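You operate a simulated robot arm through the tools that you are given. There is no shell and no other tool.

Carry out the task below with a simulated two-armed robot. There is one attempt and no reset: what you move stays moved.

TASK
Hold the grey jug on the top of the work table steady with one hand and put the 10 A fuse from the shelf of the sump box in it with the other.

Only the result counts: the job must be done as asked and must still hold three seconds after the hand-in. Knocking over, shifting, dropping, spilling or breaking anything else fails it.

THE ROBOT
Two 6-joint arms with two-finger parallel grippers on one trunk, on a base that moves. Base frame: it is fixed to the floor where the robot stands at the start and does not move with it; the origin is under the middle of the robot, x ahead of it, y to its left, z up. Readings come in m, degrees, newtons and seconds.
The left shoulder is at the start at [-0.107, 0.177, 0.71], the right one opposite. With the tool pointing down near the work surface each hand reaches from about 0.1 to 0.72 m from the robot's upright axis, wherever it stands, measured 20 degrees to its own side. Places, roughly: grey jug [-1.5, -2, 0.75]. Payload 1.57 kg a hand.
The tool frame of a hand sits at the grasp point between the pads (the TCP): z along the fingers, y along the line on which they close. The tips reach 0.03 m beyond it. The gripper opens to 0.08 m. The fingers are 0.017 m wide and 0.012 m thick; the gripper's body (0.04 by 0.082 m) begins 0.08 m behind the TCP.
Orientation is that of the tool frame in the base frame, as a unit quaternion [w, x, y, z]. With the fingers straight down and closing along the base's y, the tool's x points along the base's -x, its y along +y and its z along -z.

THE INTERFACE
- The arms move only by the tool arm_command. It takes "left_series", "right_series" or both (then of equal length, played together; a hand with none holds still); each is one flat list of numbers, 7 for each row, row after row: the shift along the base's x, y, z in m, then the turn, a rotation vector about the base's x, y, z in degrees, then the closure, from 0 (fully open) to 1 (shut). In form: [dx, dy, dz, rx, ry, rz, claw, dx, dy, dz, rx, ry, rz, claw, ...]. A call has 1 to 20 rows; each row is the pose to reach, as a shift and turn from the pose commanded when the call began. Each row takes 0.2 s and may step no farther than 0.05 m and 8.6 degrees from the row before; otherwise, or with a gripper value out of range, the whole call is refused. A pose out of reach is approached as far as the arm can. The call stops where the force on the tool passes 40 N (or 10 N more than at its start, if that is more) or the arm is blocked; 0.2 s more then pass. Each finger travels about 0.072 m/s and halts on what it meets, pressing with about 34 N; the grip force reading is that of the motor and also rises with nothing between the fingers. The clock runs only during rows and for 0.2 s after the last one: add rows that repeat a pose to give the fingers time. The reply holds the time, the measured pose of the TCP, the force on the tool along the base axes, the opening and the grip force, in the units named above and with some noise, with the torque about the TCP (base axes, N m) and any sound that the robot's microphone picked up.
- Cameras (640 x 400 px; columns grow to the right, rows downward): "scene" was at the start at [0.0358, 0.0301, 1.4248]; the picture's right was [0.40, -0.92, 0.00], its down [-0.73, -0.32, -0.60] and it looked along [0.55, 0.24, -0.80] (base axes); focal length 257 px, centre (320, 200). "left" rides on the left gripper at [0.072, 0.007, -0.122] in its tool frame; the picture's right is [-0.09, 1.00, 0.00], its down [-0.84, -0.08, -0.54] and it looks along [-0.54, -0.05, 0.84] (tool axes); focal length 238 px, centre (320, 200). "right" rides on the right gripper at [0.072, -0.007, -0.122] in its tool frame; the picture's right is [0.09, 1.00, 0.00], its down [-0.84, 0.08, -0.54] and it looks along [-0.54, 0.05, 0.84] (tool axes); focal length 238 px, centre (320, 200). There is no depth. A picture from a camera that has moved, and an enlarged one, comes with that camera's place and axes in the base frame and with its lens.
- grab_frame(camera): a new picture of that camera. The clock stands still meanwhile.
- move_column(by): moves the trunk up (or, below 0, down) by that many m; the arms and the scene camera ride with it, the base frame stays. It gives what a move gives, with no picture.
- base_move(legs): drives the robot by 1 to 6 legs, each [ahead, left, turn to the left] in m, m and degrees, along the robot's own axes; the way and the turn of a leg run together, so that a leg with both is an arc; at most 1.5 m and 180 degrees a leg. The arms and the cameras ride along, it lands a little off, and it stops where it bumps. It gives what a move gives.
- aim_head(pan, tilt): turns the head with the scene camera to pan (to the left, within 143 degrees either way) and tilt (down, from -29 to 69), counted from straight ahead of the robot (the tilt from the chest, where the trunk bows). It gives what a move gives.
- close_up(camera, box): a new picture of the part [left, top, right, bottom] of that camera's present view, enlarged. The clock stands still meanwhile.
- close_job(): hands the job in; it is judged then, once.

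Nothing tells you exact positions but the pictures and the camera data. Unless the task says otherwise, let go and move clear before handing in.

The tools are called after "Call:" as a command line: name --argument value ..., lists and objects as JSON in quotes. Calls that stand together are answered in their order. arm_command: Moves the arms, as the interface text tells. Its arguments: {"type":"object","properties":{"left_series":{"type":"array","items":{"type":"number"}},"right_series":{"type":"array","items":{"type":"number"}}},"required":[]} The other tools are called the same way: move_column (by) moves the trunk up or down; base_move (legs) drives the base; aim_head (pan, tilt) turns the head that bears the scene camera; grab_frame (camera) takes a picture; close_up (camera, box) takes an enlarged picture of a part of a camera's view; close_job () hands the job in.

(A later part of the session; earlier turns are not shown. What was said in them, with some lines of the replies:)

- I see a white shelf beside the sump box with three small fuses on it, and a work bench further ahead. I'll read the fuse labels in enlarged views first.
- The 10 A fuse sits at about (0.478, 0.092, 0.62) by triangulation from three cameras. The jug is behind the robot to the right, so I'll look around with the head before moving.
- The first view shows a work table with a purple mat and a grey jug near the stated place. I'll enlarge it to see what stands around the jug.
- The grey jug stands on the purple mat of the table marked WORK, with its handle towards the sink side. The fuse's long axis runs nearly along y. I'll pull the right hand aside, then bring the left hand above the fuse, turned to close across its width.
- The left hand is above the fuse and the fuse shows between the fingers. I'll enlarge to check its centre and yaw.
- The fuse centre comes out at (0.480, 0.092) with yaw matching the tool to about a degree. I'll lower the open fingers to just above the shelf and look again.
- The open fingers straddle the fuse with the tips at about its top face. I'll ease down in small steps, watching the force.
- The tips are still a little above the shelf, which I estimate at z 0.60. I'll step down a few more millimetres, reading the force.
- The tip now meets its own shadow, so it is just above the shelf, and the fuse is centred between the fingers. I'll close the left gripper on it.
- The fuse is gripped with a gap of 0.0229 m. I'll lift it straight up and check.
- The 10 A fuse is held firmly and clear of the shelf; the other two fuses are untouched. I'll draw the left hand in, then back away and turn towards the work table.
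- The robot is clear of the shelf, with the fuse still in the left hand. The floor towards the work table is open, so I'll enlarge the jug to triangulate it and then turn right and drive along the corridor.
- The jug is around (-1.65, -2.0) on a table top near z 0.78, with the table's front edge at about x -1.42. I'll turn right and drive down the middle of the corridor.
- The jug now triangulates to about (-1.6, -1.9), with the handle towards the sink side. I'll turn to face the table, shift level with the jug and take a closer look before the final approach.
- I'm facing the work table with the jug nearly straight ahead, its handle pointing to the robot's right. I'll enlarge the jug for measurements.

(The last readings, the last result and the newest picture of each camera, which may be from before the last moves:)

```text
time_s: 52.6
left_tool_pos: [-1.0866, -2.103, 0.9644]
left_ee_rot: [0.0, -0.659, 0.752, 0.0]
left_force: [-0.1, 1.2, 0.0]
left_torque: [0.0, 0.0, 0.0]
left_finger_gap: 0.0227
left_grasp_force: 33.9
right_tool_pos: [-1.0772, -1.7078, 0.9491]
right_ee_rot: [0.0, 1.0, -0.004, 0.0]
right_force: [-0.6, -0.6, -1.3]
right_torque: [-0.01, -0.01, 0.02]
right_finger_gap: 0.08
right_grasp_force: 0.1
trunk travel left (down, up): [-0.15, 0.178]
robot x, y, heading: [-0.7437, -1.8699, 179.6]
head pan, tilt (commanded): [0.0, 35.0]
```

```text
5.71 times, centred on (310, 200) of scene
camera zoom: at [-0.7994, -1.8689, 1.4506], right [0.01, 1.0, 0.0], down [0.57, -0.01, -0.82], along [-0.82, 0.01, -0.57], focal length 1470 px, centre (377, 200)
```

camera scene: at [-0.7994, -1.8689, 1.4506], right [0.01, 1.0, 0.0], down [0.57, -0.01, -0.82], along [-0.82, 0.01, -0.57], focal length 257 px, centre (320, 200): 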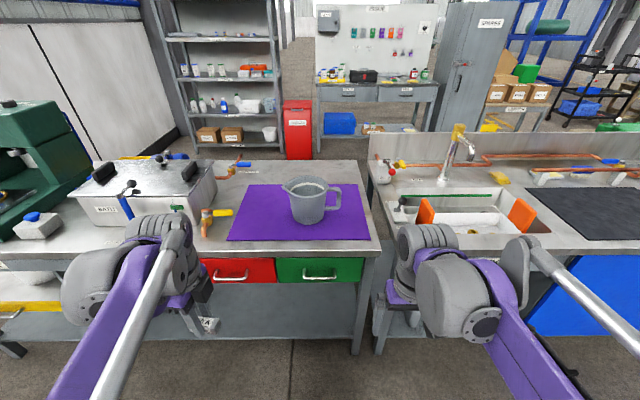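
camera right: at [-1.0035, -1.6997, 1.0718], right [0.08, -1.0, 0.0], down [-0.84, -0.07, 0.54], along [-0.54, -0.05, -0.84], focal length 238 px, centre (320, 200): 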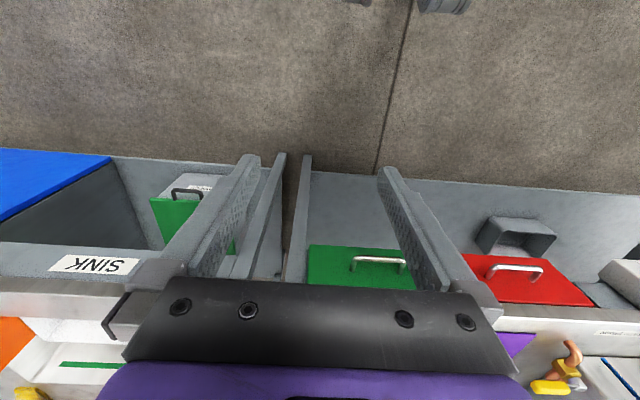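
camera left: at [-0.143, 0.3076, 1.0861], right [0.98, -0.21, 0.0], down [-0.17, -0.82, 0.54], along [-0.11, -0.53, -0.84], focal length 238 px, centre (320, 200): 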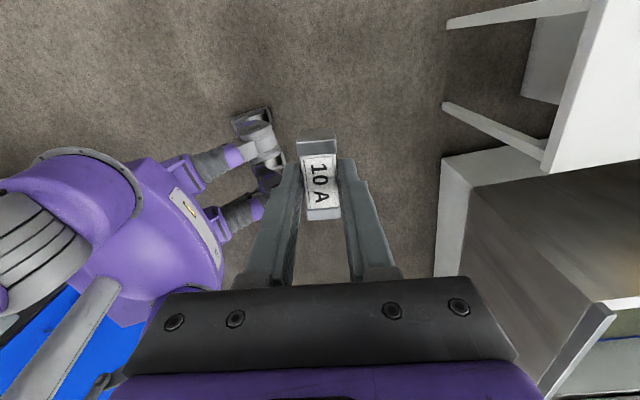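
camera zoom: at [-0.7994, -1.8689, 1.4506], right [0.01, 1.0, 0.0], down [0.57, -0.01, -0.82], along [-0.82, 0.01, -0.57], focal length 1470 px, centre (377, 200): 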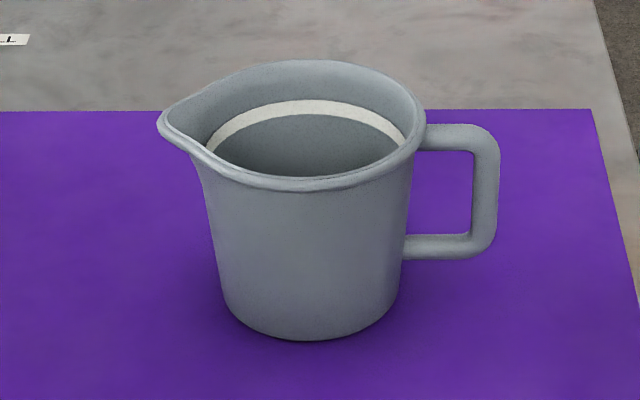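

The jug's base is at about (-1.607, -1.905) with the table top near z 0.80 and the rim near z 0.95; the handle points along +y. I'll raise the trunk for clearance and close in on the table.

Call:
move_column --by 0.1

Call:
base_move --legs '[[0.33, 0, 0.4]]'

Call:
aim_head --pan 0 --tilt 50

Call:
grab_frame --camera "scene"

Call:
grab_frame --camera "right"

Call:
grab_frame --camera "left"

```text
time_s: 53.9
left_tool_pos: [-1.0867, -2.1034, 1.0634]
left_ee_rot: [0.0, -0.659, 0.752, 0.0]
left_force: [0.3, 0.4, 0.0]
left_torque: [-0.01, -0.01, -0.02]
left_finger_gap: 0.0228
left_grasp_force: 34.3
right_tool_pos: [-1.0753, -1.7071, 1.0492]
right_ee_rot: [0.0, 1.0, -0.004, 0.001]
right_force: [-0.7, 1.0, 0.8]
right_torque: [0.04, 0.01, 0.05]
right_finger_gap: 0.0804
right_grasp_force: 0.2
trunk travel left (down, up): [-0.25, 0.078]
robot x, y, heading: [-0.746, -1.871, 179.4]
head pan, tilt (commanded): [0.0, 35.0]
```

```text
time_s: 56.0
left_tool_pos: [-1.3994, -2.1043, 1.0646]
left_ee_rot: [0.0, -0.662, 0.749, 0.0]
left_force: [-0.8, -0.2, -1.1]
left_torque: [-0.01, -0.03, 0.0]
left_finger_gap: 0.0233
left_grasp_force: 33.8
right_tool_pos: [-1.3934, -1.7075, 1.0492]
right_ee_rot: [0.0, 1.0, 0.0, 0.0]
right_force: [-0.6, 0.1, 0.2]
right_torque: [-0.01, -0.01, 0.01]
right_finger_gap: 0.08
right_grasp_force: 0.1
trunk travel left (down, up): [-0.25, 0.078]
robot x, y, heading: [-1.0598, -1.8661, 180.0]
head pan, tilt (commanded): [0.0, 35.0]
```

```text
time_s: 56.8
left_tool_pos: [-1.3995, -2.1039, 1.065]
left_ee_rot: [0.0, -0.662, 0.75, 0.0]
left_force: [0.3, 0.2, -1.1]
left_torque: [-0.01, 0.04, 0.01]
left_finger_gap: 0.0229
left_grasp_force: 33.8
right_tool_pos: [-1.3936, -1.709, 1.0495]
right_ee_rot: [0.0, 1.0, 0.0, 0.0]
right_force: [0.4, -0.2, -0.4]
right_torque: [-0.03, -0.04, -0.03]
right_finger_gap: 0.0801
right_grasp_force: 0.1
trunk travel left (down, up): [-0.25, 0.078]
robot x, y, heading: [-1.0596, -1.8713, 179.8]
head pan, tilt (commanded): [0.0, 50.0]
```

```text
taken
camera scene: at [-1.0968, -1.868, 1.527], right [0.0, 1.0, 0.0], down [0.77, 0.0, -0.64], along [-0.64, 0.0, -0.77], focal length 257 px, centre (320, 200)
```

scene: 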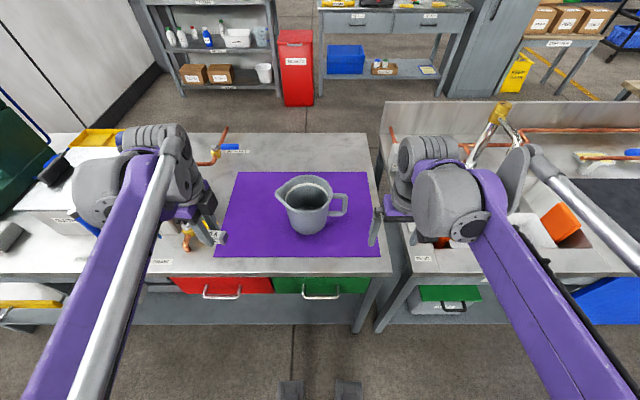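

```text
taken
camera right: at [-1.321, -1.7003, 1.1718], right [0.09, -1.0, 0.0], down [-0.84, -0.08, 0.54], along [-0.54, -0.05, -0.84], focal length 238 px, centre (320, 200)
```

right: 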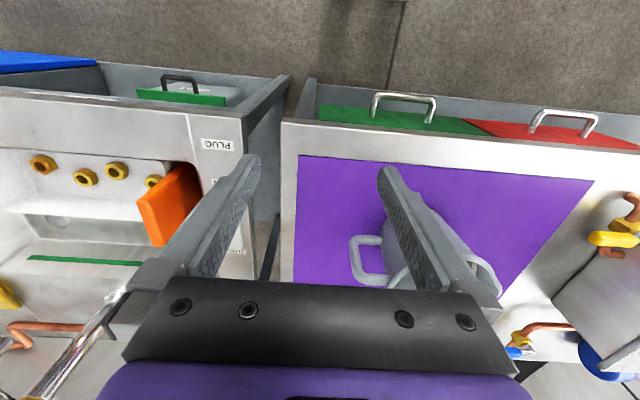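

```text
taken
camera left: at [-1.415, -2.1737, 1.1861], right [-0.98, 0.21, 0.0], down [0.18, 0.82, 0.54], along [0.12, 0.53, -0.84], focal length 238 px, centre (320, 200)
```

left: 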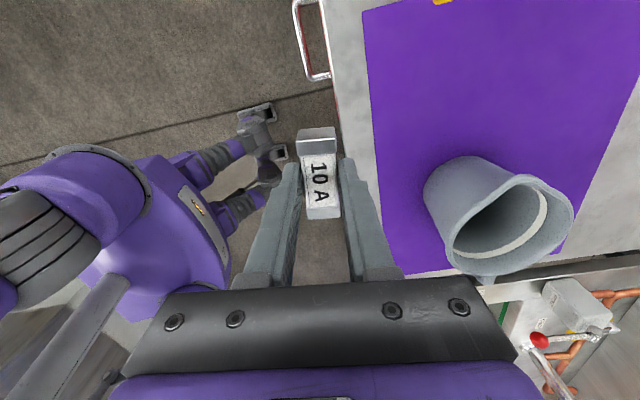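

The robot is in front of the table with the jug between the hands and the fuse still held. I'll enlarge the jug from the scene and right cameras to fix the handle and the opening.

Call:
close_up --camera "scene" --box '[260, 160, 380, 250]'

Call:
close_up --camera "right" --box '[330, 190, 450, 290]'

Call:
close_up --camera "left" --box '[400, 140, 600, 290]'

```text
4.44 times, centred on (320, 205) of scene
camera zoom: at [-1.0968, -1.868, 1.527], right [0.0, 1.0, 0.0], down [0.77, 0.0, -0.64], along [-0.64, 0.0, -0.77], focal length 1143 px, centre (320, 178)
```

zoom: 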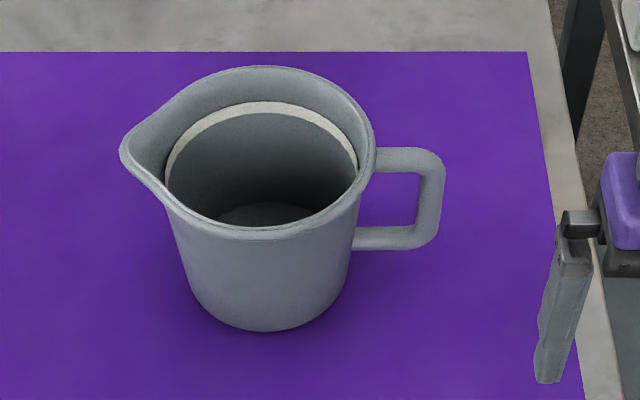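

```text
4.00 times, centred on (390, 240) of right
camera zoom: at [-1.321, -1.7003, 1.1718], right [0.09, -1.0, 0.0], down [-0.84, -0.08, 0.54], along [-0.54, -0.05, -0.84], focal length 953 px, centre (40, 40)
```

zoom: 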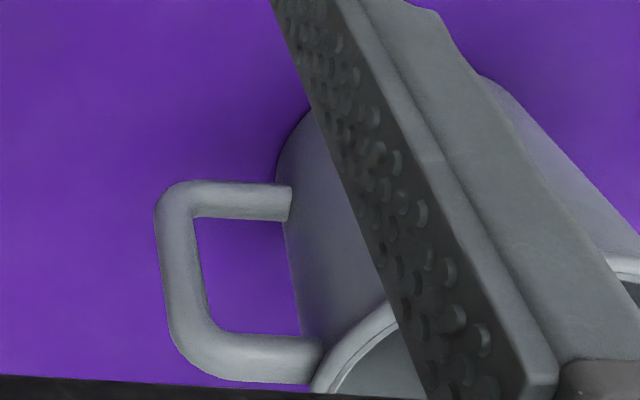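

```text
2.67 times, centred on (500, 215) of left
camera zoom: at [-1.415, -2.1737, 1.1861], right [-0.98, 0.21, 0.0], down [0.18, 0.82, 0.54], along [0.12, 0.53, -0.84], focal length 636 px, centre (-160, 160)
```

zoom: 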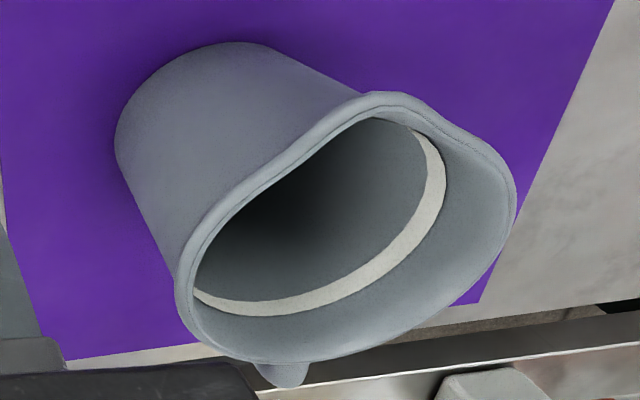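

From two views the handle's vertical bar is at about (-1.613, -1.792), z 0.855 to 0.92, and the jug's axis at (-1.606, -1.907) with the rim near z 0.945. I'll bring the right hand above the handle, turned to close along x.

Call:
arm_command --right_series '[-0.02, -0.008, 0, 0, 0, 8.2, 0, -0.04, -0.016, 0, 0, 0, 16.4, 0, -0.06, -0.024, 0, 0, 0, 24.6, 0, -0.08, -0.032, 0, 0, 0, 32.8, 0, -0.1, -0.04, 0, 0, 0, 41, 0, -0.12, -0.048, 0, 0, 0, 49.2, 0, -0.14, -0.056, 0, 0, 0, 57.4, 0, -0.16, -0.064, 0, 0, 0, 65.6, 0, -0.18, -0.072, 0, 0, 0, 73.8, 0, -0.2, -0.08, 0, 0, 0, 82, 0, -0.2195, -0.088, 0, 0, 0, 90, 0, -0.2195, -0.088, 0, 0, 0, 90, 0]'

Call:
grab_frame --camera "scene"

Call:
grab_frame --camera "right"

Call:
grab_frame --camera "left"

```text
time_s: 59.4
left_tool_pos: [-1.399, -2.1043, 1.0646]
left_ee_rot: [0.001, -0.662, 0.749, 0.0]
left_force: [0.1, -0.3, -0.5]
left_torque: [-0.05, 0.0, -0.02]
left_finger_gap: 0.0231
left_grasp_force: 33.7
right_tool_pos: [-1.6139, -1.7975, 1.0501]
right_ee_rot: [-0.001, 0.707, 0.708, -0.001]
right_force: [0.9, 0.1, 0.1]
right_torque: [-0.04, 0.0, 0.01]
right_finger_gap: 0.0799
right_grasp_force: 0.0
trunk travel left (down, up): [-0.25, 0.078]
robot x, y, heading: [-1.0628, -1.8636, 179.9]
head pan, tilt (commanded): [0.0, 50.0]
```

```text
taken
camera scene: at [-1.0963, -1.8678, 1.527], right [0.0, 1.0, 0.0], down [0.77, 0.0, -0.64], along [-0.64, 0.0, -0.77], focal length 257 px, centre (320, 200)
```

scene: 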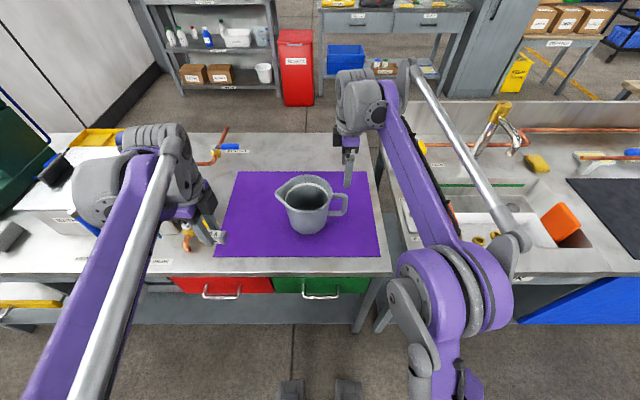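

```text
taken
camera right: at [-1.6193, -1.7233, 1.1721], right [1.0, 0.09, 0.0], down [0.08, -0.84, 0.54], along [0.05, -0.54, -0.84], focal length 238 px, centre (320, 200)
```

right: 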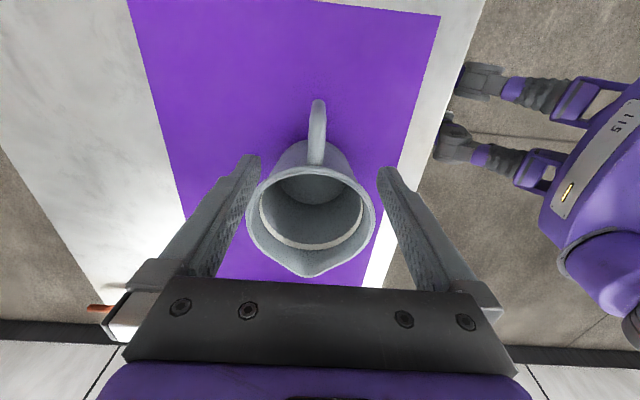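

```text
taken
camera left: at [-1.4147, -2.1736, 1.1862], right [-0.98, 0.21, 0.0], down [0.18, 0.82, 0.54], along [0.12, 0.53, -0.84], focal length 238 px, centre (320, 200)
```

left: 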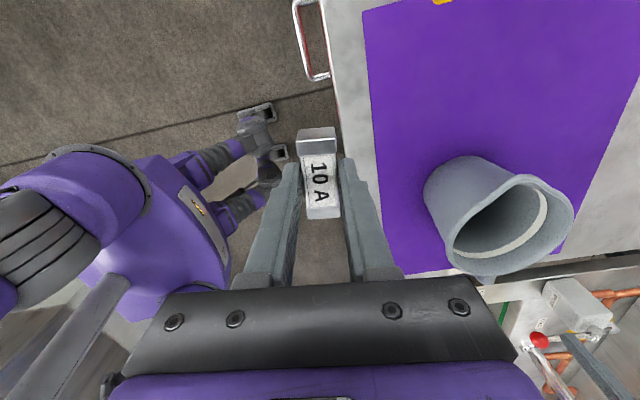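

The right hand is above the handle, which shows centred between the open fingers. I'll enlarge to check its alignment.

Call:
close_up --camera "right" --box '[260, 80, 380, 180]'

Call:
close_up --camera "scene" --box '[260, 130, 400, 250]'

```text
4.00 times, centred on (320, 130) of right
camera zoom: at [-1.6193, -1.7233, 1.1721], right [1.0, 0.09, 0.0], down [0.08, -0.84, 0.54], along [0.05, -0.54, -0.84], focal length 953 px, centre (320, 480)
```

zoom: 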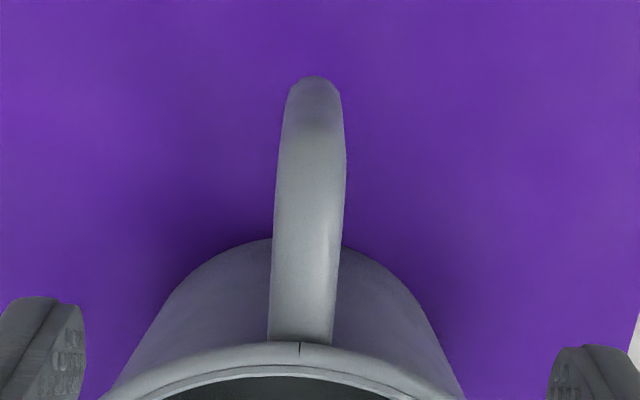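

```text
3.33 times, centred on (330, 190) of scene
camera zoom: at [-1.0963, -1.8678, 1.527], right [0.0, 1.0, 0.0], down [0.77, 0.0, -0.64], along [-0.64, 0.0, -0.77], focal length 858 px, centre (287, 233)
```

zoom: 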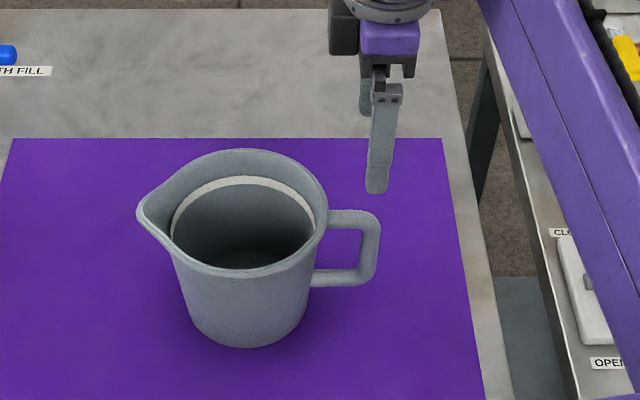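

The handle runs along y at x -1.614, centred under the fingers. I'll lower the right hand so that the open fingers straddle the handle's outer bar.

Call:
arm_command --right_series '[0, 0.003, -0.035, 0, 0, 0, 0, 0, 0.003, -0.07, 0, 0, 0, 0, 0, 0.003, -0.1, 0, 0, 0, 0, 0, 0.003, -0.12, 0, 0, 0, 0, 0, 0.003, -0.12, 0, 0, 0, 0]'

Call:
grab_frame --camera "right"

Call:
close_up --camera "scene" --box '[260, 130, 400, 250]'

Call:
grab_frame --camera "left"

```text
time_s: 60.6
left_tool_pos: [-1.3994, -2.1039, 1.064]
left_ee_rot: [0.0, -0.662, 0.749, 0.0]
left_force: [0.0, 0.7, -0.5]
left_torque: [-0.02, -0.01, -0.02]
left_finger_gap: 0.0227
left_grasp_force: 34.1
right_tool_pos: [-1.6131, -1.7907, 0.9299]
right_ee_rot: [0.0, 0.707, 0.707, -0.001]
right_force: [-1.0, 0.3, -0.8]
right_torque: [0.0, 0.0, 0.01]
right_finger_gap: 0.0797
right_grasp_force: 0.0
trunk travel left (down, up): [-0.25, 0.078]
robot x, y, heading: [-1.0594, -1.8692, 179.7]
head pan, tilt (commanded): [0.0, 50.0]
```

```text
taken
camera right: at [-1.6191, -1.7182, 1.0518], right [1.0, 0.09, 0.0], down [0.08, -0.84, 0.54], along [0.05, -0.54, -0.84], focal length 238 px, centre (320, 200)
```

right: 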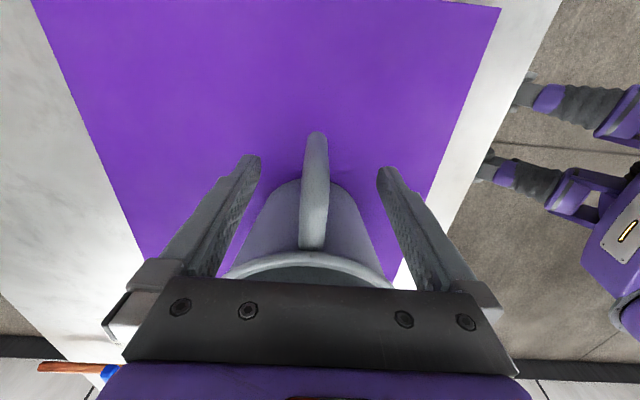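

```text
3.33 times, centred on (330, 190) of scene
camera zoom: at [-1.0968, -1.8679, 1.527], right [0.0, 1.0, 0.0], down [0.77, 0.0, -0.64], along [-0.64, 0.0, -0.77], focal length 858 px, centre (287, 233)
```

zoom: 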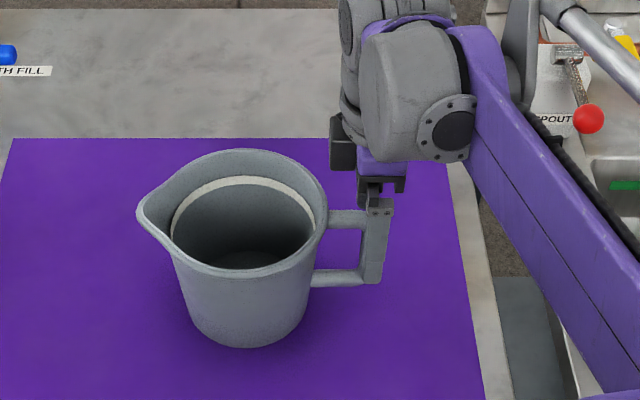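

```text
taken
camera left: at [-1.415, -2.1737, 1.1861], right [-0.98, 0.21, 0.0], down [0.18, 0.82, 0.54], along [0.12, 0.53, -0.84], focal length 238 px, centre (320, 200)
```

left: 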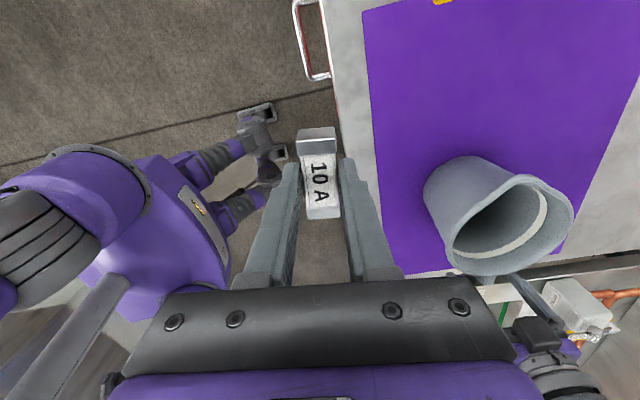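

The fingers straddle the handle's vertical bar without contact. I'll go 2 cm lower and close on it.

Call:
arm_command --right_series '[0, 0, -0.01, 0, 0, 0, 0, 0, 0, -0.022, 0, 0, 0, 0, 0, 0, -0.022, 0, 0, 0, 0]'

Call:
arm_command --right_series '[0, 0, 0, 0, 0, 0, 0.5, 0, 0, 0, 0, 0, 0, 0.7, 0, 0, 0, 0, 0, 0, 0.72, 0, 0, 0, 0, 0, 0, 0.75]'

Call:
close_up --camera "right" --box '[220, 110, 420, 260]'

```text
time_s: 61.4
left_tool_pos: [-1.3995, -2.1038, 1.0645]
left_ee_rot: [0.0, -0.662, 0.75, 0.0]
left_force: [-0.2, 0.7, -0.3]
left_torque: [0.01, -0.02, 0.01]
left_finger_gap: 0.0226
left_grasp_force: 33.5
right_tool_pos: [-1.6135, -1.7912, 0.9091]
right_ee_rot: [0.0, 0.707, 0.707, 0.0]
right_force: [-0.4, 0.6, -0.4]
right_torque: [0.0, -0.02, 0.01]
right_finger_gap: 0.0799
right_grasp_force: 0.1
trunk travel left (down, up): [-0.25, 0.078]
robot x, y, heading: [-1.0642, -1.8673, 180.0]
head pan, tilt (commanded): [0.0, 50.0]
```

```text
time_s: 62.4
left_tool_pos: [-1.4009, -2.1035, 1.065]
left_ee_rot: [0.0, -0.662, 0.75, 0.0]
left_force: [-0.4, -0.3, -0.3]
left_torque: [-0.04, -0.02, 0.01]
left_finger_gap: 0.0231
left_grasp_force: 34.2
right_tool_pos: [-1.6126, -1.7914, 0.9092]
right_ee_rot: [-0.001, 0.707, 0.707, 0.0]
right_force: [-1.4, 0.9, 0.2]
right_torque: [-0.04, 0.01, -0.03]
right_finger_gap: 0.0203
right_grasp_force: 0.3
trunk travel left (down, up): [-0.25, 0.078]
robot x, y, heading: [-1.0628, -1.8708, 179.9]
head pan, tilt (commanded): [0.0, 50.0]
```

```text
2.67 times, centred on (320, 185) of right
camera zoom: at [-1.6188, -1.7183, 1.0312], right [1.0, 0.09, 0.0], down [0.08, -0.84, 0.54], along [0.05, -0.54, -0.84], focal length 636 px, centre (320, 240)
```

zoom: 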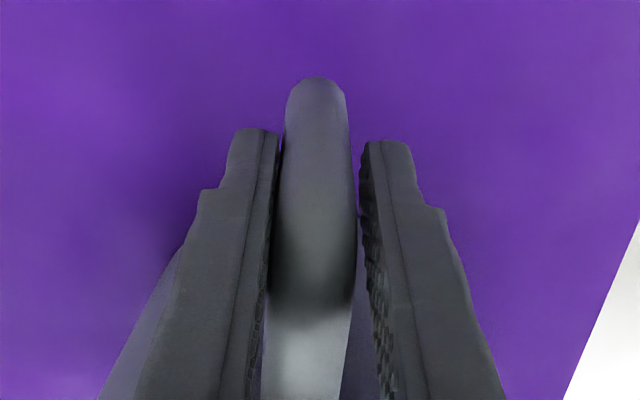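

The handle is nearly centred in a 0.020 m gap, about a millimetre towards the -x finger. I'll shift that millimetre and close fully.

Call:
arm_command --right_series '[-0.001, 0, 0, 0, 0, 0, 0.76, -0.001, 0, 0, 0, 0, 0, 0.8, -0.001, 0, 0, 0, 0, 0, 1, -0.001, 0, 0, 0, 0, 0, 1, -0.001, 0, 0, 0, 0, 0, 1]'

Call:
close_up --camera "right" --box '[220, 110, 420, 260]'

Call:
grab_frame --camera "scene"

```text
time_s: 63.6
left_tool_pos: [-1.3993, -2.1034, 1.0639]
left_ee_rot: [0.0, -0.662, 0.75, 0.001]
left_force: [0.7, -0.1, -1.2]
left_torque: [0.0, 0.0, 0.01]
left_finger_gap: 0.0231
left_grasp_force: 34.7
right_tool_pos: [-1.6139, -1.7914, 0.9083]
right_ee_rot: [0.0, 0.707, 0.708, 0.0]
right_force: [-0.1, 0.0, 0.4]
right_torque: [0.06, -0.12, -0.01]
right_finger_gap: 0.018
right_grasp_force: 32.5
trunk travel left (down, up): [-0.25, 0.078]
robot x, y, heading: [-1.0657, -1.8684, 179.8]
head pan, tilt (commanded): [0.0, 50.0]
```

```text
2.67 times, centred on (320, 185) of right
camera zoom: at [-1.6199, -1.7189, 1.0308], right [1.0, 0.09, 0.0], down [0.08, -0.84, 0.54], along [0.05, -0.54, -0.84], focal length 636 px, centre (320, 240)
```

zoom: 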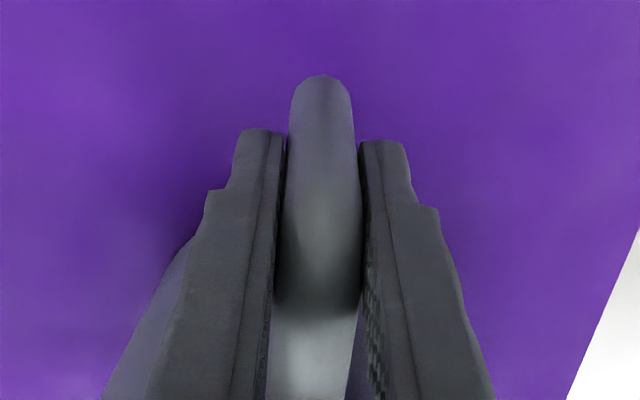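

```text
taken
camera scene: at [-1.0967, -1.8678, 1.527], right [0.0, 1.0, 0.0], down [0.77, 0.0, -0.64], along [-0.64, 0.0, -0.77], focal length 257 px, centre (320, 200)
```

scene: 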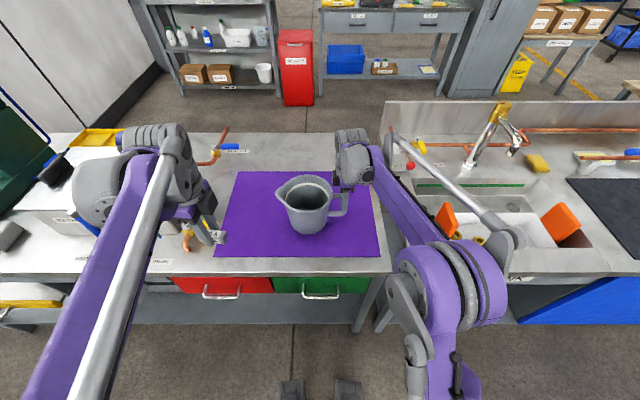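

The right hand now holds the jug's handle, with a 0.018 m gap and 32 N. I'll bring the left hand with the fuse towards the jug's opening in two stages, staying above the rim.

Call:
arm_command --left_series '[-0.033, 0.029, 0, 0, 0, 0, 1, -0.066, 0.058, 0, 0, 0, 0, 1, -0.1, 0.087, 0, 0, 0, 0, 1, -0.133, 0.116, 0, 0, 0, 0, 1, -0.133, 0.116, 0, 0, 0, 0, 1]'

Call:
grab_frame --camera "scene"

Call:
grab_frame --camera "left"

Call:
grab_frame --camera "right"

```text
time_s: 64.8
left_tool_pos: [-1.5336, -1.9863, 1.0628]
left_ee_rot: [0.0, -0.662, 0.75, 0.0]
left_force: [-0.3, 0.2, -0.3]
left_torque: [-0.01, -0.02, -0.01]
left_finger_gap: 0.0227
left_grasp_force: 33.7
right_tool_pos: [-1.6145, -1.7937, 0.9076]
right_ee_rot: [-0.001, 0.708, 0.706, 0.0]
right_force: [0.0, -0.2, 3.3]
right_torque: [-0.28, 0.1, -0.07]
right_finger_gap: 0.018
right_grasp_force: 32.5
trunk travel left (down, up): [-0.25, 0.078]
robot x, y, heading: [-1.0616, -1.8667, 180.0]
head pan, tilt (commanded): [0.0, 50.0]
```

```text
taken
camera scene: at [-1.0967, -1.8682, 1.527], right [0.0, 1.0, 0.0], down [0.77, 0.0, -0.64], along [-0.64, 0.0, -0.77], focal length 257 px, centre (320, 200)
```

scene: 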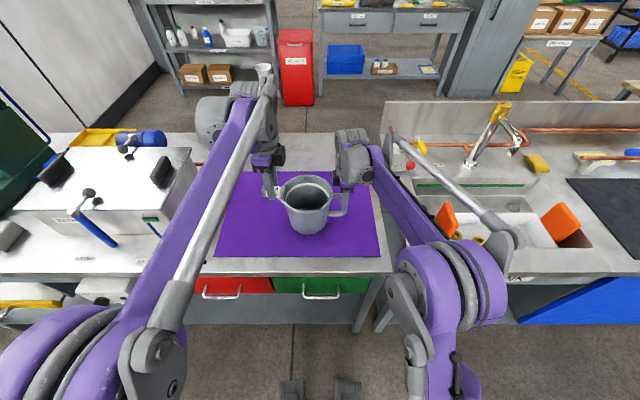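

```text
taken
camera left: at [-1.5477, -2.0561, 1.185], right [-0.98, 0.21, 0.0], down [0.18, 0.82, 0.54], along [0.12, 0.53, -0.84], focal length 238 px, centre (320, 200)
```

left: 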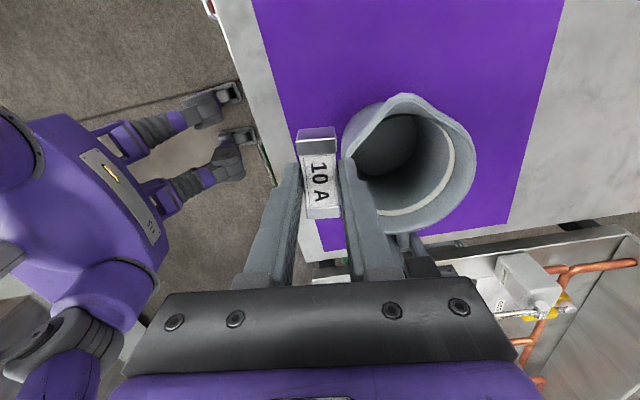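

```text
taken
camera right: at [-1.6199, -1.7191, 1.0308], right [1.0, 0.09, 0.0], down [0.08, -0.84, 0.54], along [0.05, -0.54, -0.84], focal length 238 px, centre (320, 200)
```

right: 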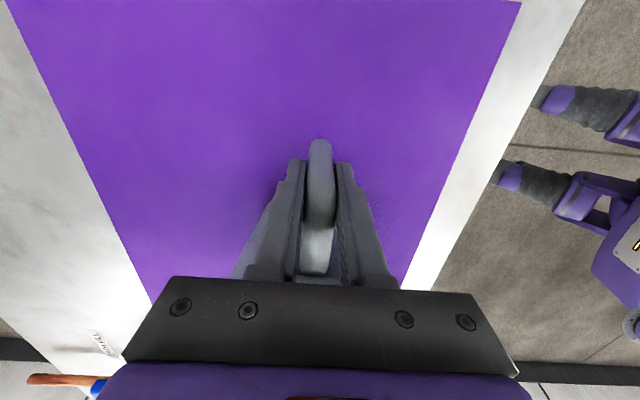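

The left hand is near the jug, with the fuse above rim height. I'll check the clearance between the two wrists before the last shift.

Call:
close_up --camera "scene" --box '[180, 70, 400, 250]'

```text
2.22 times, centred on (290, 160) of scene
camera zoom: at [-1.0967, -1.8682, 1.527], right [0.0, 1.0, 0.0], down [0.77, 0.0, -0.64], along [-0.64, 0.0, -0.77], focal length 572 px, centre (387, 289)
```

zoom: 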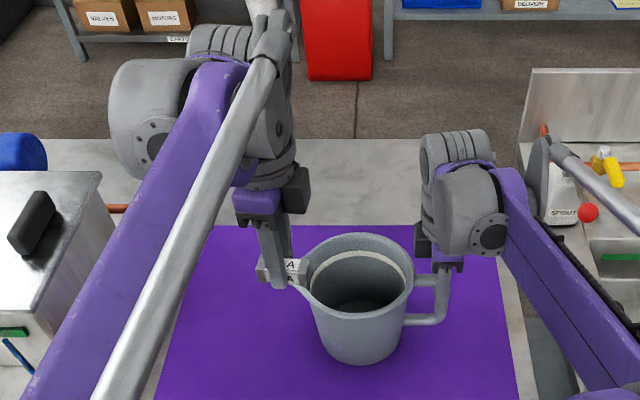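

There is ample clearance, about 5 cm between the wrists after the shift. I'll move the fuse over the opening, slightly left of its centre.

Call:
arm_command --left_series '[-0.025, 0.023, 0, 0, 0, 0, 1, -0.05, 0.046, 0, 0, 0, 0, 1, -0.073, 0.068, 0, 0, 0, 0, 1, -0.073, 0.068, 0, 0, 0, 0, 1]'

Call:
grab_frame --camera "left"

Call:
close_up --camera "scene" --box '[200, 80, 400, 250]'

```text
time_s: 65.8
left_tool_pos: [-1.6045, -1.9211, 1.0624]
left_ee_rot: [0.0, -0.662, 0.75, 0.0]
left_force: [0.0, 0.1, 0.2]
left_torque: [0.06, 0.02, 0.02]
left_finger_gap: 0.0229
left_grasp_force: 33.3
right_tool_pos: [-1.6142, -1.7923, 0.9077]
right_ee_rot: [-0.001, 0.707, 0.707, 0.001]
right_force: [0.9, 1.0, 1.9]
right_torque: [-0.05, 0.07, 0.04]
right_finger_gap: 0.0178
right_grasp_force: 32.3
trunk travel left (down, up): [-0.25, 0.078]
robot x, y, heading: [-1.0624, -1.8701, 179.8]
head pan, tilt (commanded): [0.0, 50.0]
```

```text
taken
camera left: at [-1.6193, -1.991, 1.1841], right [-0.98, 0.21, 0.0], down [0.18, 0.82, 0.54], along [0.12, 0.53, -0.84], focal length 238 px, centre (320, 200)
```

left: 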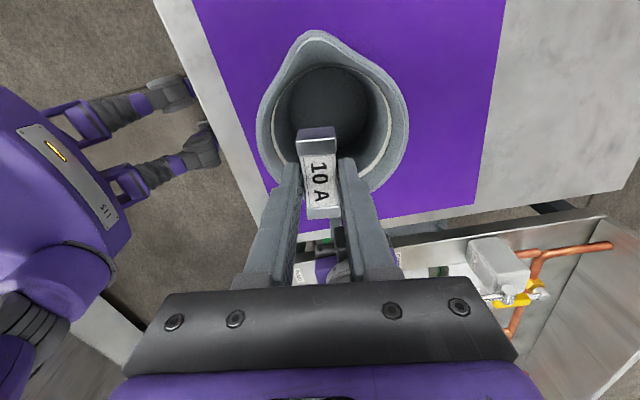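

```text
2.35 times, centred on (300, 165) of scene
camera zoom: at [-1.0965, -1.8681, 1.527], right [0.0, 1.0, 0.0], down [0.77, 0.0, -0.64], along [-0.64, 0.0, -0.77], focal length 605 px, centre (367, 282)
```

zoom: 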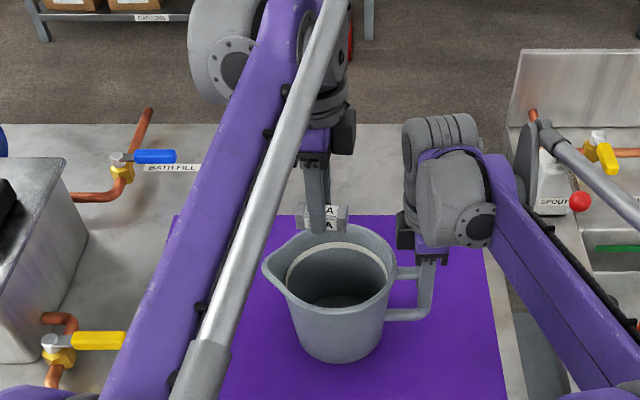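

The fuse is over the opening; the jug axis is closer to x -1.614 by this view, so I'll shift 9 mm that way and lower partway, then check.

Call:
arm_command --left_series '[-0.009, 0.002, 0, 0, 0, 0, 1, -0.009, 0.002, -0.03, 0, 0, 0, 1, -0.009, 0.002, -0.06, 0, 0, 0, 1, -0.009, 0.002, -0.09, 0, 0, 0, 1, -0.009, 0.002, -0.09, 0, 0, 0, 1]'

Call:
grab_frame --camera "left"

Call:
close_up --camera "scene" --box '[240, 120, 400, 250]'

```text
time_s: 67.0
left_tool_pos: [-1.6137, -1.918, 0.9757]
left_ee_rot: [0.0, -0.662, 0.749, 0.0]
left_force: [1.4, 0.3, -1.0]
left_torque: [0.01, -0.02, 0.01]
left_finger_gap: 0.0229
left_grasp_force: 33.9
right_tool_pos: [-1.6145, -1.7925, 0.9076]
right_ee_rot: [0.0, 0.707, 0.707, -0.001]
right_force: [0.5, 0.6, 1.8]
right_torque: [0.05, 0.07, 0.0]
right_finger_gap: 0.0177
right_grasp_force: 32.3
trunk travel left (down, up): [-0.25, 0.078]
robot x, y, heading: [-1.0585, -1.87, 179.9]
head pan, tilt (commanded): [0.0, 50.0]
```

```text
taken
camera left: at [-1.6295, -1.9886, 1.0967], right [-0.98, 0.21, 0.0], down [0.18, 0.82, 0.54], along [0.12, 0.53, -0.84], focal length 238 px, centre (320, 200)
```

left: 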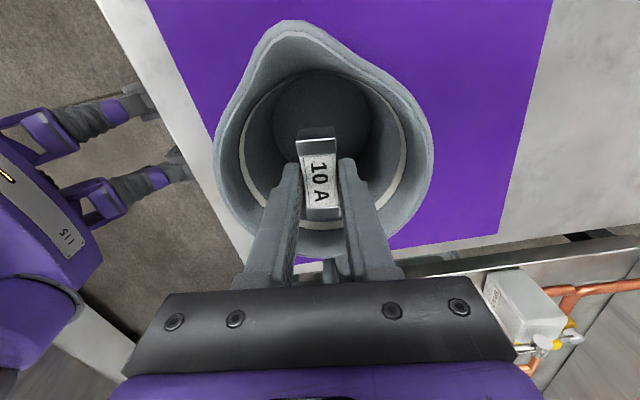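

```text
3.08 times, centred on (320, 185) of scene
camera zoom: at [-1.0968, -1.8678, 1.527], right [0.0, 1.0, 0.0], down [0.77, 0.0, -0.64], along [-0.64, 0.0, -0.77], focal length 792 px, centre (320, 246)
```

zoom: 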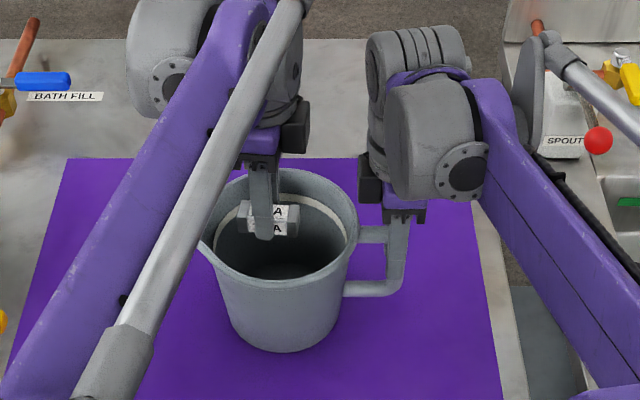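

The fuse is centred in the opening at rim level with no contact. I'll lower it further into the jug, watching the force.

Call:
arm_command --left_series '[0, 0, -0.02, 0, 0, 0, 1, 0, 0, -0.04, 0, 0, 0, 1, 0, 0, -0.06, 0, 0, 0, 1, 0, 0, -0.078, 0, 0, 0, 1, 0, 0, -0.078, 0, 0, 0, 1]'

Call:
grab_frame --camera "left"

Call:
close_up --camera "scene" --box '[240, 120, 400, 250]'

```text
time_s: 68.2
left_tool_pos: [-1.6181, -1.9194, 0.8971]
left_ee_rot: [0.001, -0.662, 0.749, 0.0]
left_force: [-0.3, -0.4, 0.0]
left_torque: [0.0, -0.01, 0.02]
left_finger_gap: 0.0228
left_grasp_force: 34.4
right_tool_pos: [-1.6152, -1.7919, 0.9083]
right_ee_rot: [0.0, 0.707, 0.707, 0.0]
right_force: [1.1, 0.8, 0.1]
right_torque: [0.08, 0.0, 0.04]
right_finger_gap: 0.0178
right_grasp_force: 31.9
trunk travel left (down, up): [-0.25, 0.078]
robot x, y, heading: [-1.0592, -1.8671, 180.1]
head pan, tilt (commanded): [0.0, 50.0]
```

```text
taken
camera left: at [-1.6318, -1.9891, 1.0188], right [-0.98, 0.21, 0.0], down [0.18, 0.82, 0.54], along [0.12, 0.53, -0.84], focal length 238 px, centre (320, 200)
```

left: 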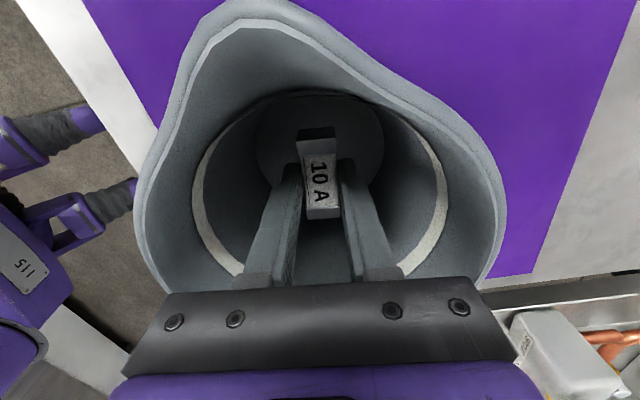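

```text
3.08 times, centred on (320, 185) of scene
camera zoom: at [-1.0968, -1.8679, 1.527], right [0.0, 1.0, 0.0], down [0.77, 0.0, -0.64], along [-0.64, 0.0, -0.77], focal length 792 px, centre (320, 246)
```

zoom: 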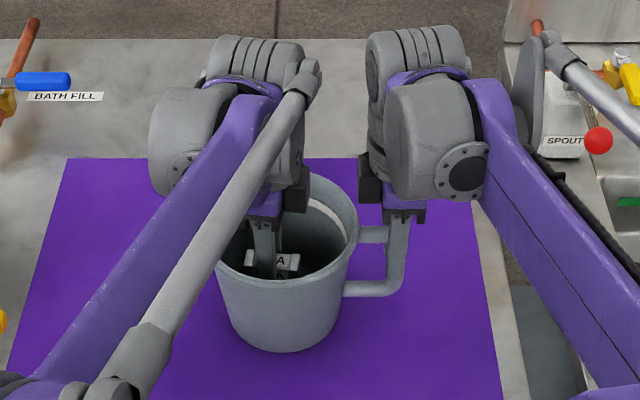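

The fuse is well inside the jug and the force readings show no contact. I'll lower a little more and open the left fingers partway to release it.

Call:
arm_command --left_series '[0.002, 0, -0.006, 0, 0, 0, 1, 0.002, 0, -0.012, 0, 0, 0, 1, 0.002, 0, -0.012, 0, 0, 0, 1]'

Call:
arm_command --left_series '[0, 0, 0, 0, 0, 0, 0.6, 0, 0, 0, 0, 0, 0, 0.45, 0, 0, 0, 0, 0, 0, 0.45, 0, 0, 0, 0, 0, 0, 0.45, 0, 0, 0, 0, 0, 0, 0.45]'

Call:
grab_frame --camera "left"

```text
time_s: 69.0
left_tool_pos: [-1.614, -1.9199, 0.8845]
left_ee_rot: [0.0, -0.662, 0.749, 0.0]
left_force: [-0.3, -0.8, -0.1]
left_torque: [-0.03, 0.0, -0.05]
left_finger_gap: 0.0225
left_grasp_force: 33.8
right_tool_pos: [-1.6138, -1.7919, 0.9086]
right_ee_rot: [0.0, 0.707, 0.707, 0.0]
right_force: [0.1, 1.3, 0.1]
right_torque: [0.06, 0.0, 0.01]
right_finger_gap: 0.0176
right_grasp_force: 32.2
trunk travel left (down, up): [-0.25, 0.078]
robot x, y, heading: [-1.0583, -1.8676, 180.0]
head pan, tilt (commanded): [0.0, 50.0]
```

```text
time_s: 70.2
left_tool_pos: [-1.6139, -1.9194, 0.8846]
left_ee_rot: [0.0, -0.662, 0.75, 0.001]
left_force: [0.1, -0.8, 0.5]
left_torque: [0.01, -0.01, -0.01]
left_finger_gap: 0.044
left_grasp_force: 0.1
right_tool_pos: [-1.6143, -1.7931, 0.9072]
right_ee_rot: [0.0, 0.707, 0.707, 0.0]
right_force: [1.1, -0.5, -0.2]
right_torque: [0.12, 0.06, 0.03]
right_finger_gap: 0.0178
right_grasp_force: 32.7
trunk travel left (down, up): [-0.25, 0.078]
robot x, y, heading: [-1.0651, -1.8704, 180.3]
head pan, tilt (commanded): [0.0, 50.0]
```

```text
taken
camera left: at [-1.6289, -1.9886, 1.0065], right [-0.98, 0.21, 0.0], down [0.18, 0.82, 0.54], along [0.12, 0.53, -0.84], focal length 238 px, centre (320, 200)
```

left: 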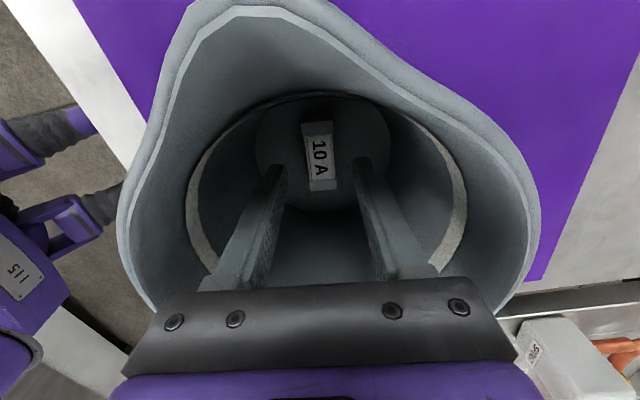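

The fuse lies flat on the jug's bottom, released from the left fingers, while the right hand still holds the handle. I'll raise the left hand straight out of the jug and then move it aside.

Call:
arm_command --left_series '[0, 0, 0.02, 0, 0, 0, 0.45, 0, 0, 0.05, 0, 0, 0, 0.45, 0, 0, 0.09, 0, 0, 0, 0.45, 0, 0, 0.13, 0, 0, 0, 0.45, 0, 0, 0.17, 0, 0, 0, 0.45, 0, 0, 0.18, 0, 0, 0, 0.45]'

Call:
grab_frame --camera "left"

Call:
close_up --camera "scene" --box '[240, 120, 400, 250]'

```text
time_s: 71.6
left_tool_pos: [-1.6114, -1.9139, 1.0645]
left_ee_rot: [0.0, -0.662, 0.749, 0.0]
left_force: [-0.4, 0.0, -0.1]
left_torque: [0.03, 0.02, 0.0]
left_finger_gap: 0.0439
left_grasp_force: 0.1
right_tool_pos: [-1.6155, -1.7909, 0.9073]
right_ee_rot: [0.0, 0.707, 0.707, 0.0]
right_force: [0.9, 0.6, -0.3]
right_torque: [0.07, 0.06, 0.04]
right_finger_gap: 0.0176
right_grasp_force: 32.0
trunk travel left (down, up): [-0.25, 0.078]
robot x, y, heading: [-1.0608, -1.8676, 180.0]
head pan, tilt (commanded): [0.0, 50.0]
```

```text
taken
camera left: at [-1.6268, -1.9847, 1.1849], right [-0.98, 0.21, 0.0], down [0.18, 0.82, 0.54], along [0.12, 0.53, -0.84], focal length 238 px, centre (320, 200)
```

left: 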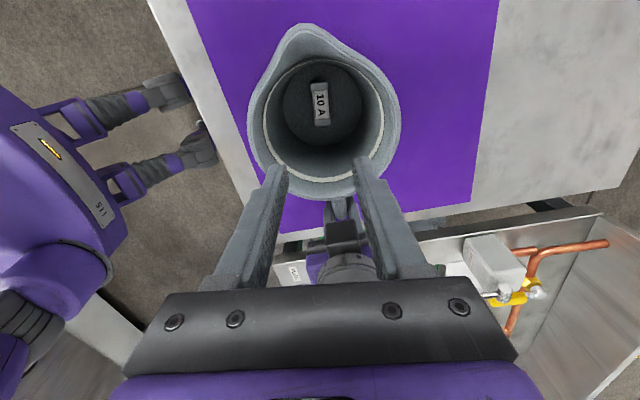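

```text
3.08 times, centred on (320, 185) of scene
camera zoom: at [-1.0968, -1.868, 1.527], right [0.0, 1.0, 0.0], down [0.77, 0.0, -0.64], along [-0.64, 0.0, -0.77], focal length 792 px, centre (320, 246)
```

zoom: 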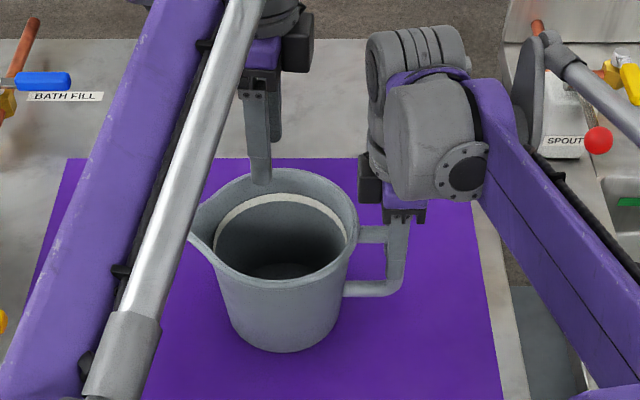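

The fuse rests on the jug's bottom with its label up. I'll take the left hand back to the left, then open the right hand gently and check the jug.

Call:
arm_command --left_series '[0.033, -0.03, 0, 0, 0, 0, 0.45, 0.066, -0.06, 0, 0, 0, 0, 0.45, 0.1, -0.09, 0, 0, 0, 0, 0.45, 0.133, -0.12, 0, 0, 0, 0, 0.45, 0.166, -0.15, 0, 0, 0, 0, 0.45, 0.2, -0.18, 0, 0, 0, 0, 0.45]'

Call:
arm_command --right_series '[0, 0, 0, 0, 0, 0, 0.76, 0, 0, 0, 0, 0, 0, 0.7, 0, 0, 0, 0, 0, 0, 0.5, 0, 0, 0, 0, 0, 0, 0.2, 0, 0, 0, 0, 0, 0, 0, 0, 0, 0, 0, 0, 0, 0]'

Call:
grab_frame --camera "right"

Call:
grab_frame --camera "scene"

```text
time_s: 73.0
left_tool_pos: [-1.4102, -2.0965, 1.0653]
left_ee_rot: [-0.001, -0.662, 0.75, 0.0]
left_force: [-0.6, 0.1, -0.7]
left_torque: [0.01, 0.04, -0.01]
left_finger_gap: 0.044
left_grasp_force: 0.1
right_tool_pos: [-1.614, -1.7927, 0.9079]
right_ee_rot: [0.0, 0.707, 0.707, 0.001]
right_force: [0.5, 1.0, -0.3]
right_torque: [0.24, 0.04, -0.01]
right_finger_gap: 0.0179
right_grasp_force: 32.4
trunk travel left (down, up): [-0.25, 0.078]
robot x, y, heading: [-1.0634, -1.8674, 180.2]
head pan, tilt (commanded): [0.0, 50.0]
```

```text
time_s: 74.4
left_tool_pos: [-1.4111, -2.096, 1.0648]
left_ee_rot: [-0.001, -0.661, 0.75, 0.0]
left_force: [0.5, -0.1, 0.9]
left_torque: [-0.01, -0.01, -0.01]
left_finger_gap: 0.0441
left_grasp_force: 0.0
right_tool_pos: [-1.6142, -1.7919, 0.9086]
right_ee_rot: [0.0, 0.707, 0.707, 0.0]
right_force: [-1.3, -0.4, -0.3]
right_torque: [-0.03, 0.01, 0.0]
right_finger_gap: 0.0802
right_grasp_force: 0.0
trunk travel left (down, up): [-0.25, 0.078]
robot x, y, heading: [-1.0607, -1.8694, 179.9]
head pan, tilt (commanded): [0.0, 50.0]
```

```text
taken
camera right: at [-1.62, -1.719, 1.0307], right [1.0, 0.09, 0.0], down [0.08, -0.84, 0.54], along [0.05, -0.54, -0.84], focal length 238 px, centre (320, 200)
```

right: 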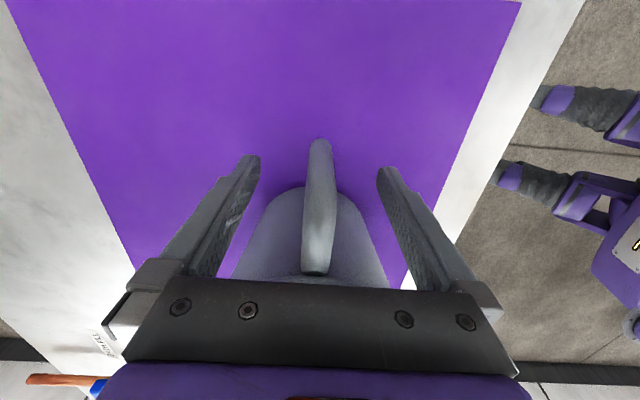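

```text
taken
camera scene: at [-1.0969, -1.8679, 1.527], right [0.0, 1.0, 0.0], down [0.77, 0.0, -0.64], along [-0.64, 0.0, -0.77], focal length 257 px, centre (320, 200)
```

scene: 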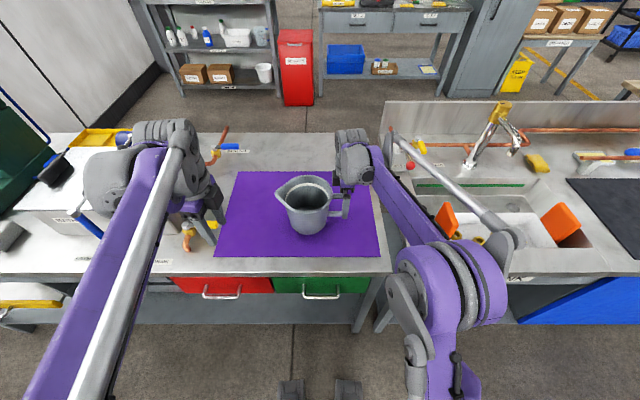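

The right fingers are open around the handle and the jug stands where it was. I'll lift the right hand straight up and then draw it back.

Call:
arm_command --right_series '[0, 0, 0.03, 0, 0, 0, 0, 0, 0, 0.07, 0, 0, 0, 0, 0, 0, 0.11, 0, 0, 0, 0, 0, 0, 0.15, 0, 0, 0, 0, 0, 0, 0.17, 0, 0, 0, 0, 0.04, 0.01, 0.17, 0, 0, 0, 0, 0.08, 0.02, 0.17, 0, 0, 0, 0, 0.12, 0.04, 0.17, 0, 0, 0, 0, 0.16, 0.06, 0.17, 0, 0, 0, 0, 0.2, 0.07, 0.17, 0, 0, 0, 0]'

Call:
grab_frame --camera "scene"

Call:
close_up --camera "scene" --box '[260, 160, 380, 250]'

Call:
grab_frame --camera "left"

```text
time_s: 76.6
left_tool_pos: [-1.4113, -2.0948, 1.0655]
left_ee_rot: [0.0, -0.662, 0.749, 0.001]
left_force: [-0.4, 0.3, 0.6]
left_torque: [0.0, -0.03, -0.03]
left_finger_gap: 0.044
left_grasp_force: 0.1
right_tool_pos: [-1.4144, -1.7236, 1.0753]
right_ee_rot: [0.0, 0.707, 0.707, -0.001]
right_force: [1.4, -1.2, -0.3]
right_torque: [0.05, 0.04, 0.02]
right_finger_gap: 0.08
right_grasp_force: 0.0
trunk travel left (down, up): [-0.25, 0.078]
robot x, y, heading: [-1.0586, -1.872, 180.1]
head pan, tilt (commanded): [0.0, 50.0]
```

```text
taken
camera scene: at [-1.0955, -1.8678, 1.527], right [0.0, 1.0, 0.0], down [0.77, 0.0, -0.64], along [-0.64, 0.0, -0.77], focal length 257 px, centre (320, 200)
```

scene: 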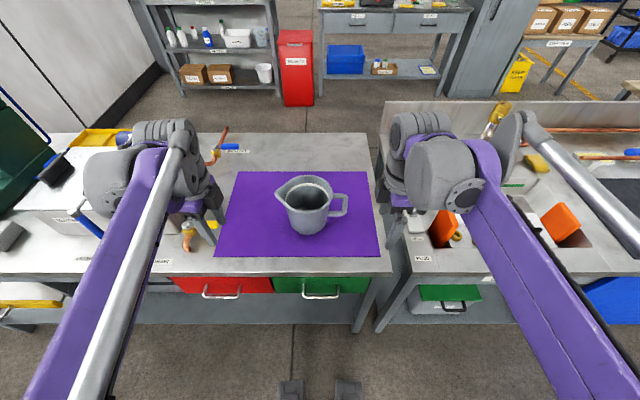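

```text
4.44 times, centred on (320, 205) of scene
camera zoom: at [-1.0955, -1.8678, 1.527], right [0.0, 1.0, 0.0], down [0.77, 0.0, -0.64], along [-0.64, 0.0, -0.77], focal length 1143 px, centre (320, 178)
```

zoom: 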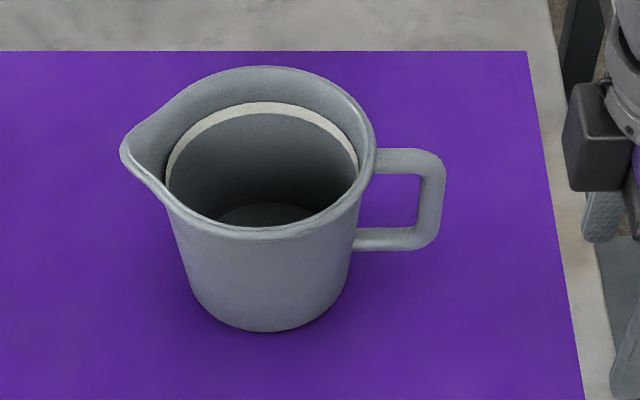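

```text
taken
camera left: at [-1.4259, -2.1655, 1.1867], right [-0.98, 0.21, 0.0], down [0.18, 0.82, 0.54], along [0.11, 0.53, -0.84], focal length 238 px, centre (320, 200)
```

left: 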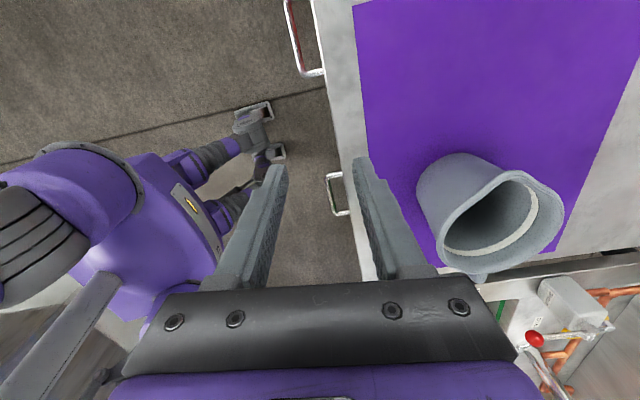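

The jug stands exactly where it was, the left camera showed the 10 A fuse flat on its bottom, and both hands are clear. I'll hand the job in.

Call:
close_job

```text
The job is handed in.
```

The 10 A fuse is in the grey jug on the work table, and I've handed the job in. No verdict on it has come back.

- **Fuse:** I read the three labels on the shelf and picked the 10 A one. The 16 A and 20 A fuses were not touched. The left hand lowered it into the jug and let go about 4 cm above the bottom. The left camera then showed it lying flat on the bottom, label up.
- **Jug:** The right hand gripped the handle the whole time the fuse went in. After I let go, the jug looked to be in the same place in the picture as before.
- **Hands:** Both hands had let go and were clear of the jug before the hand-in. I took the hold as needed only while the fuse went in, since the task didn't ask for it to continue.

I saw no contact or shift of anything else along the way.
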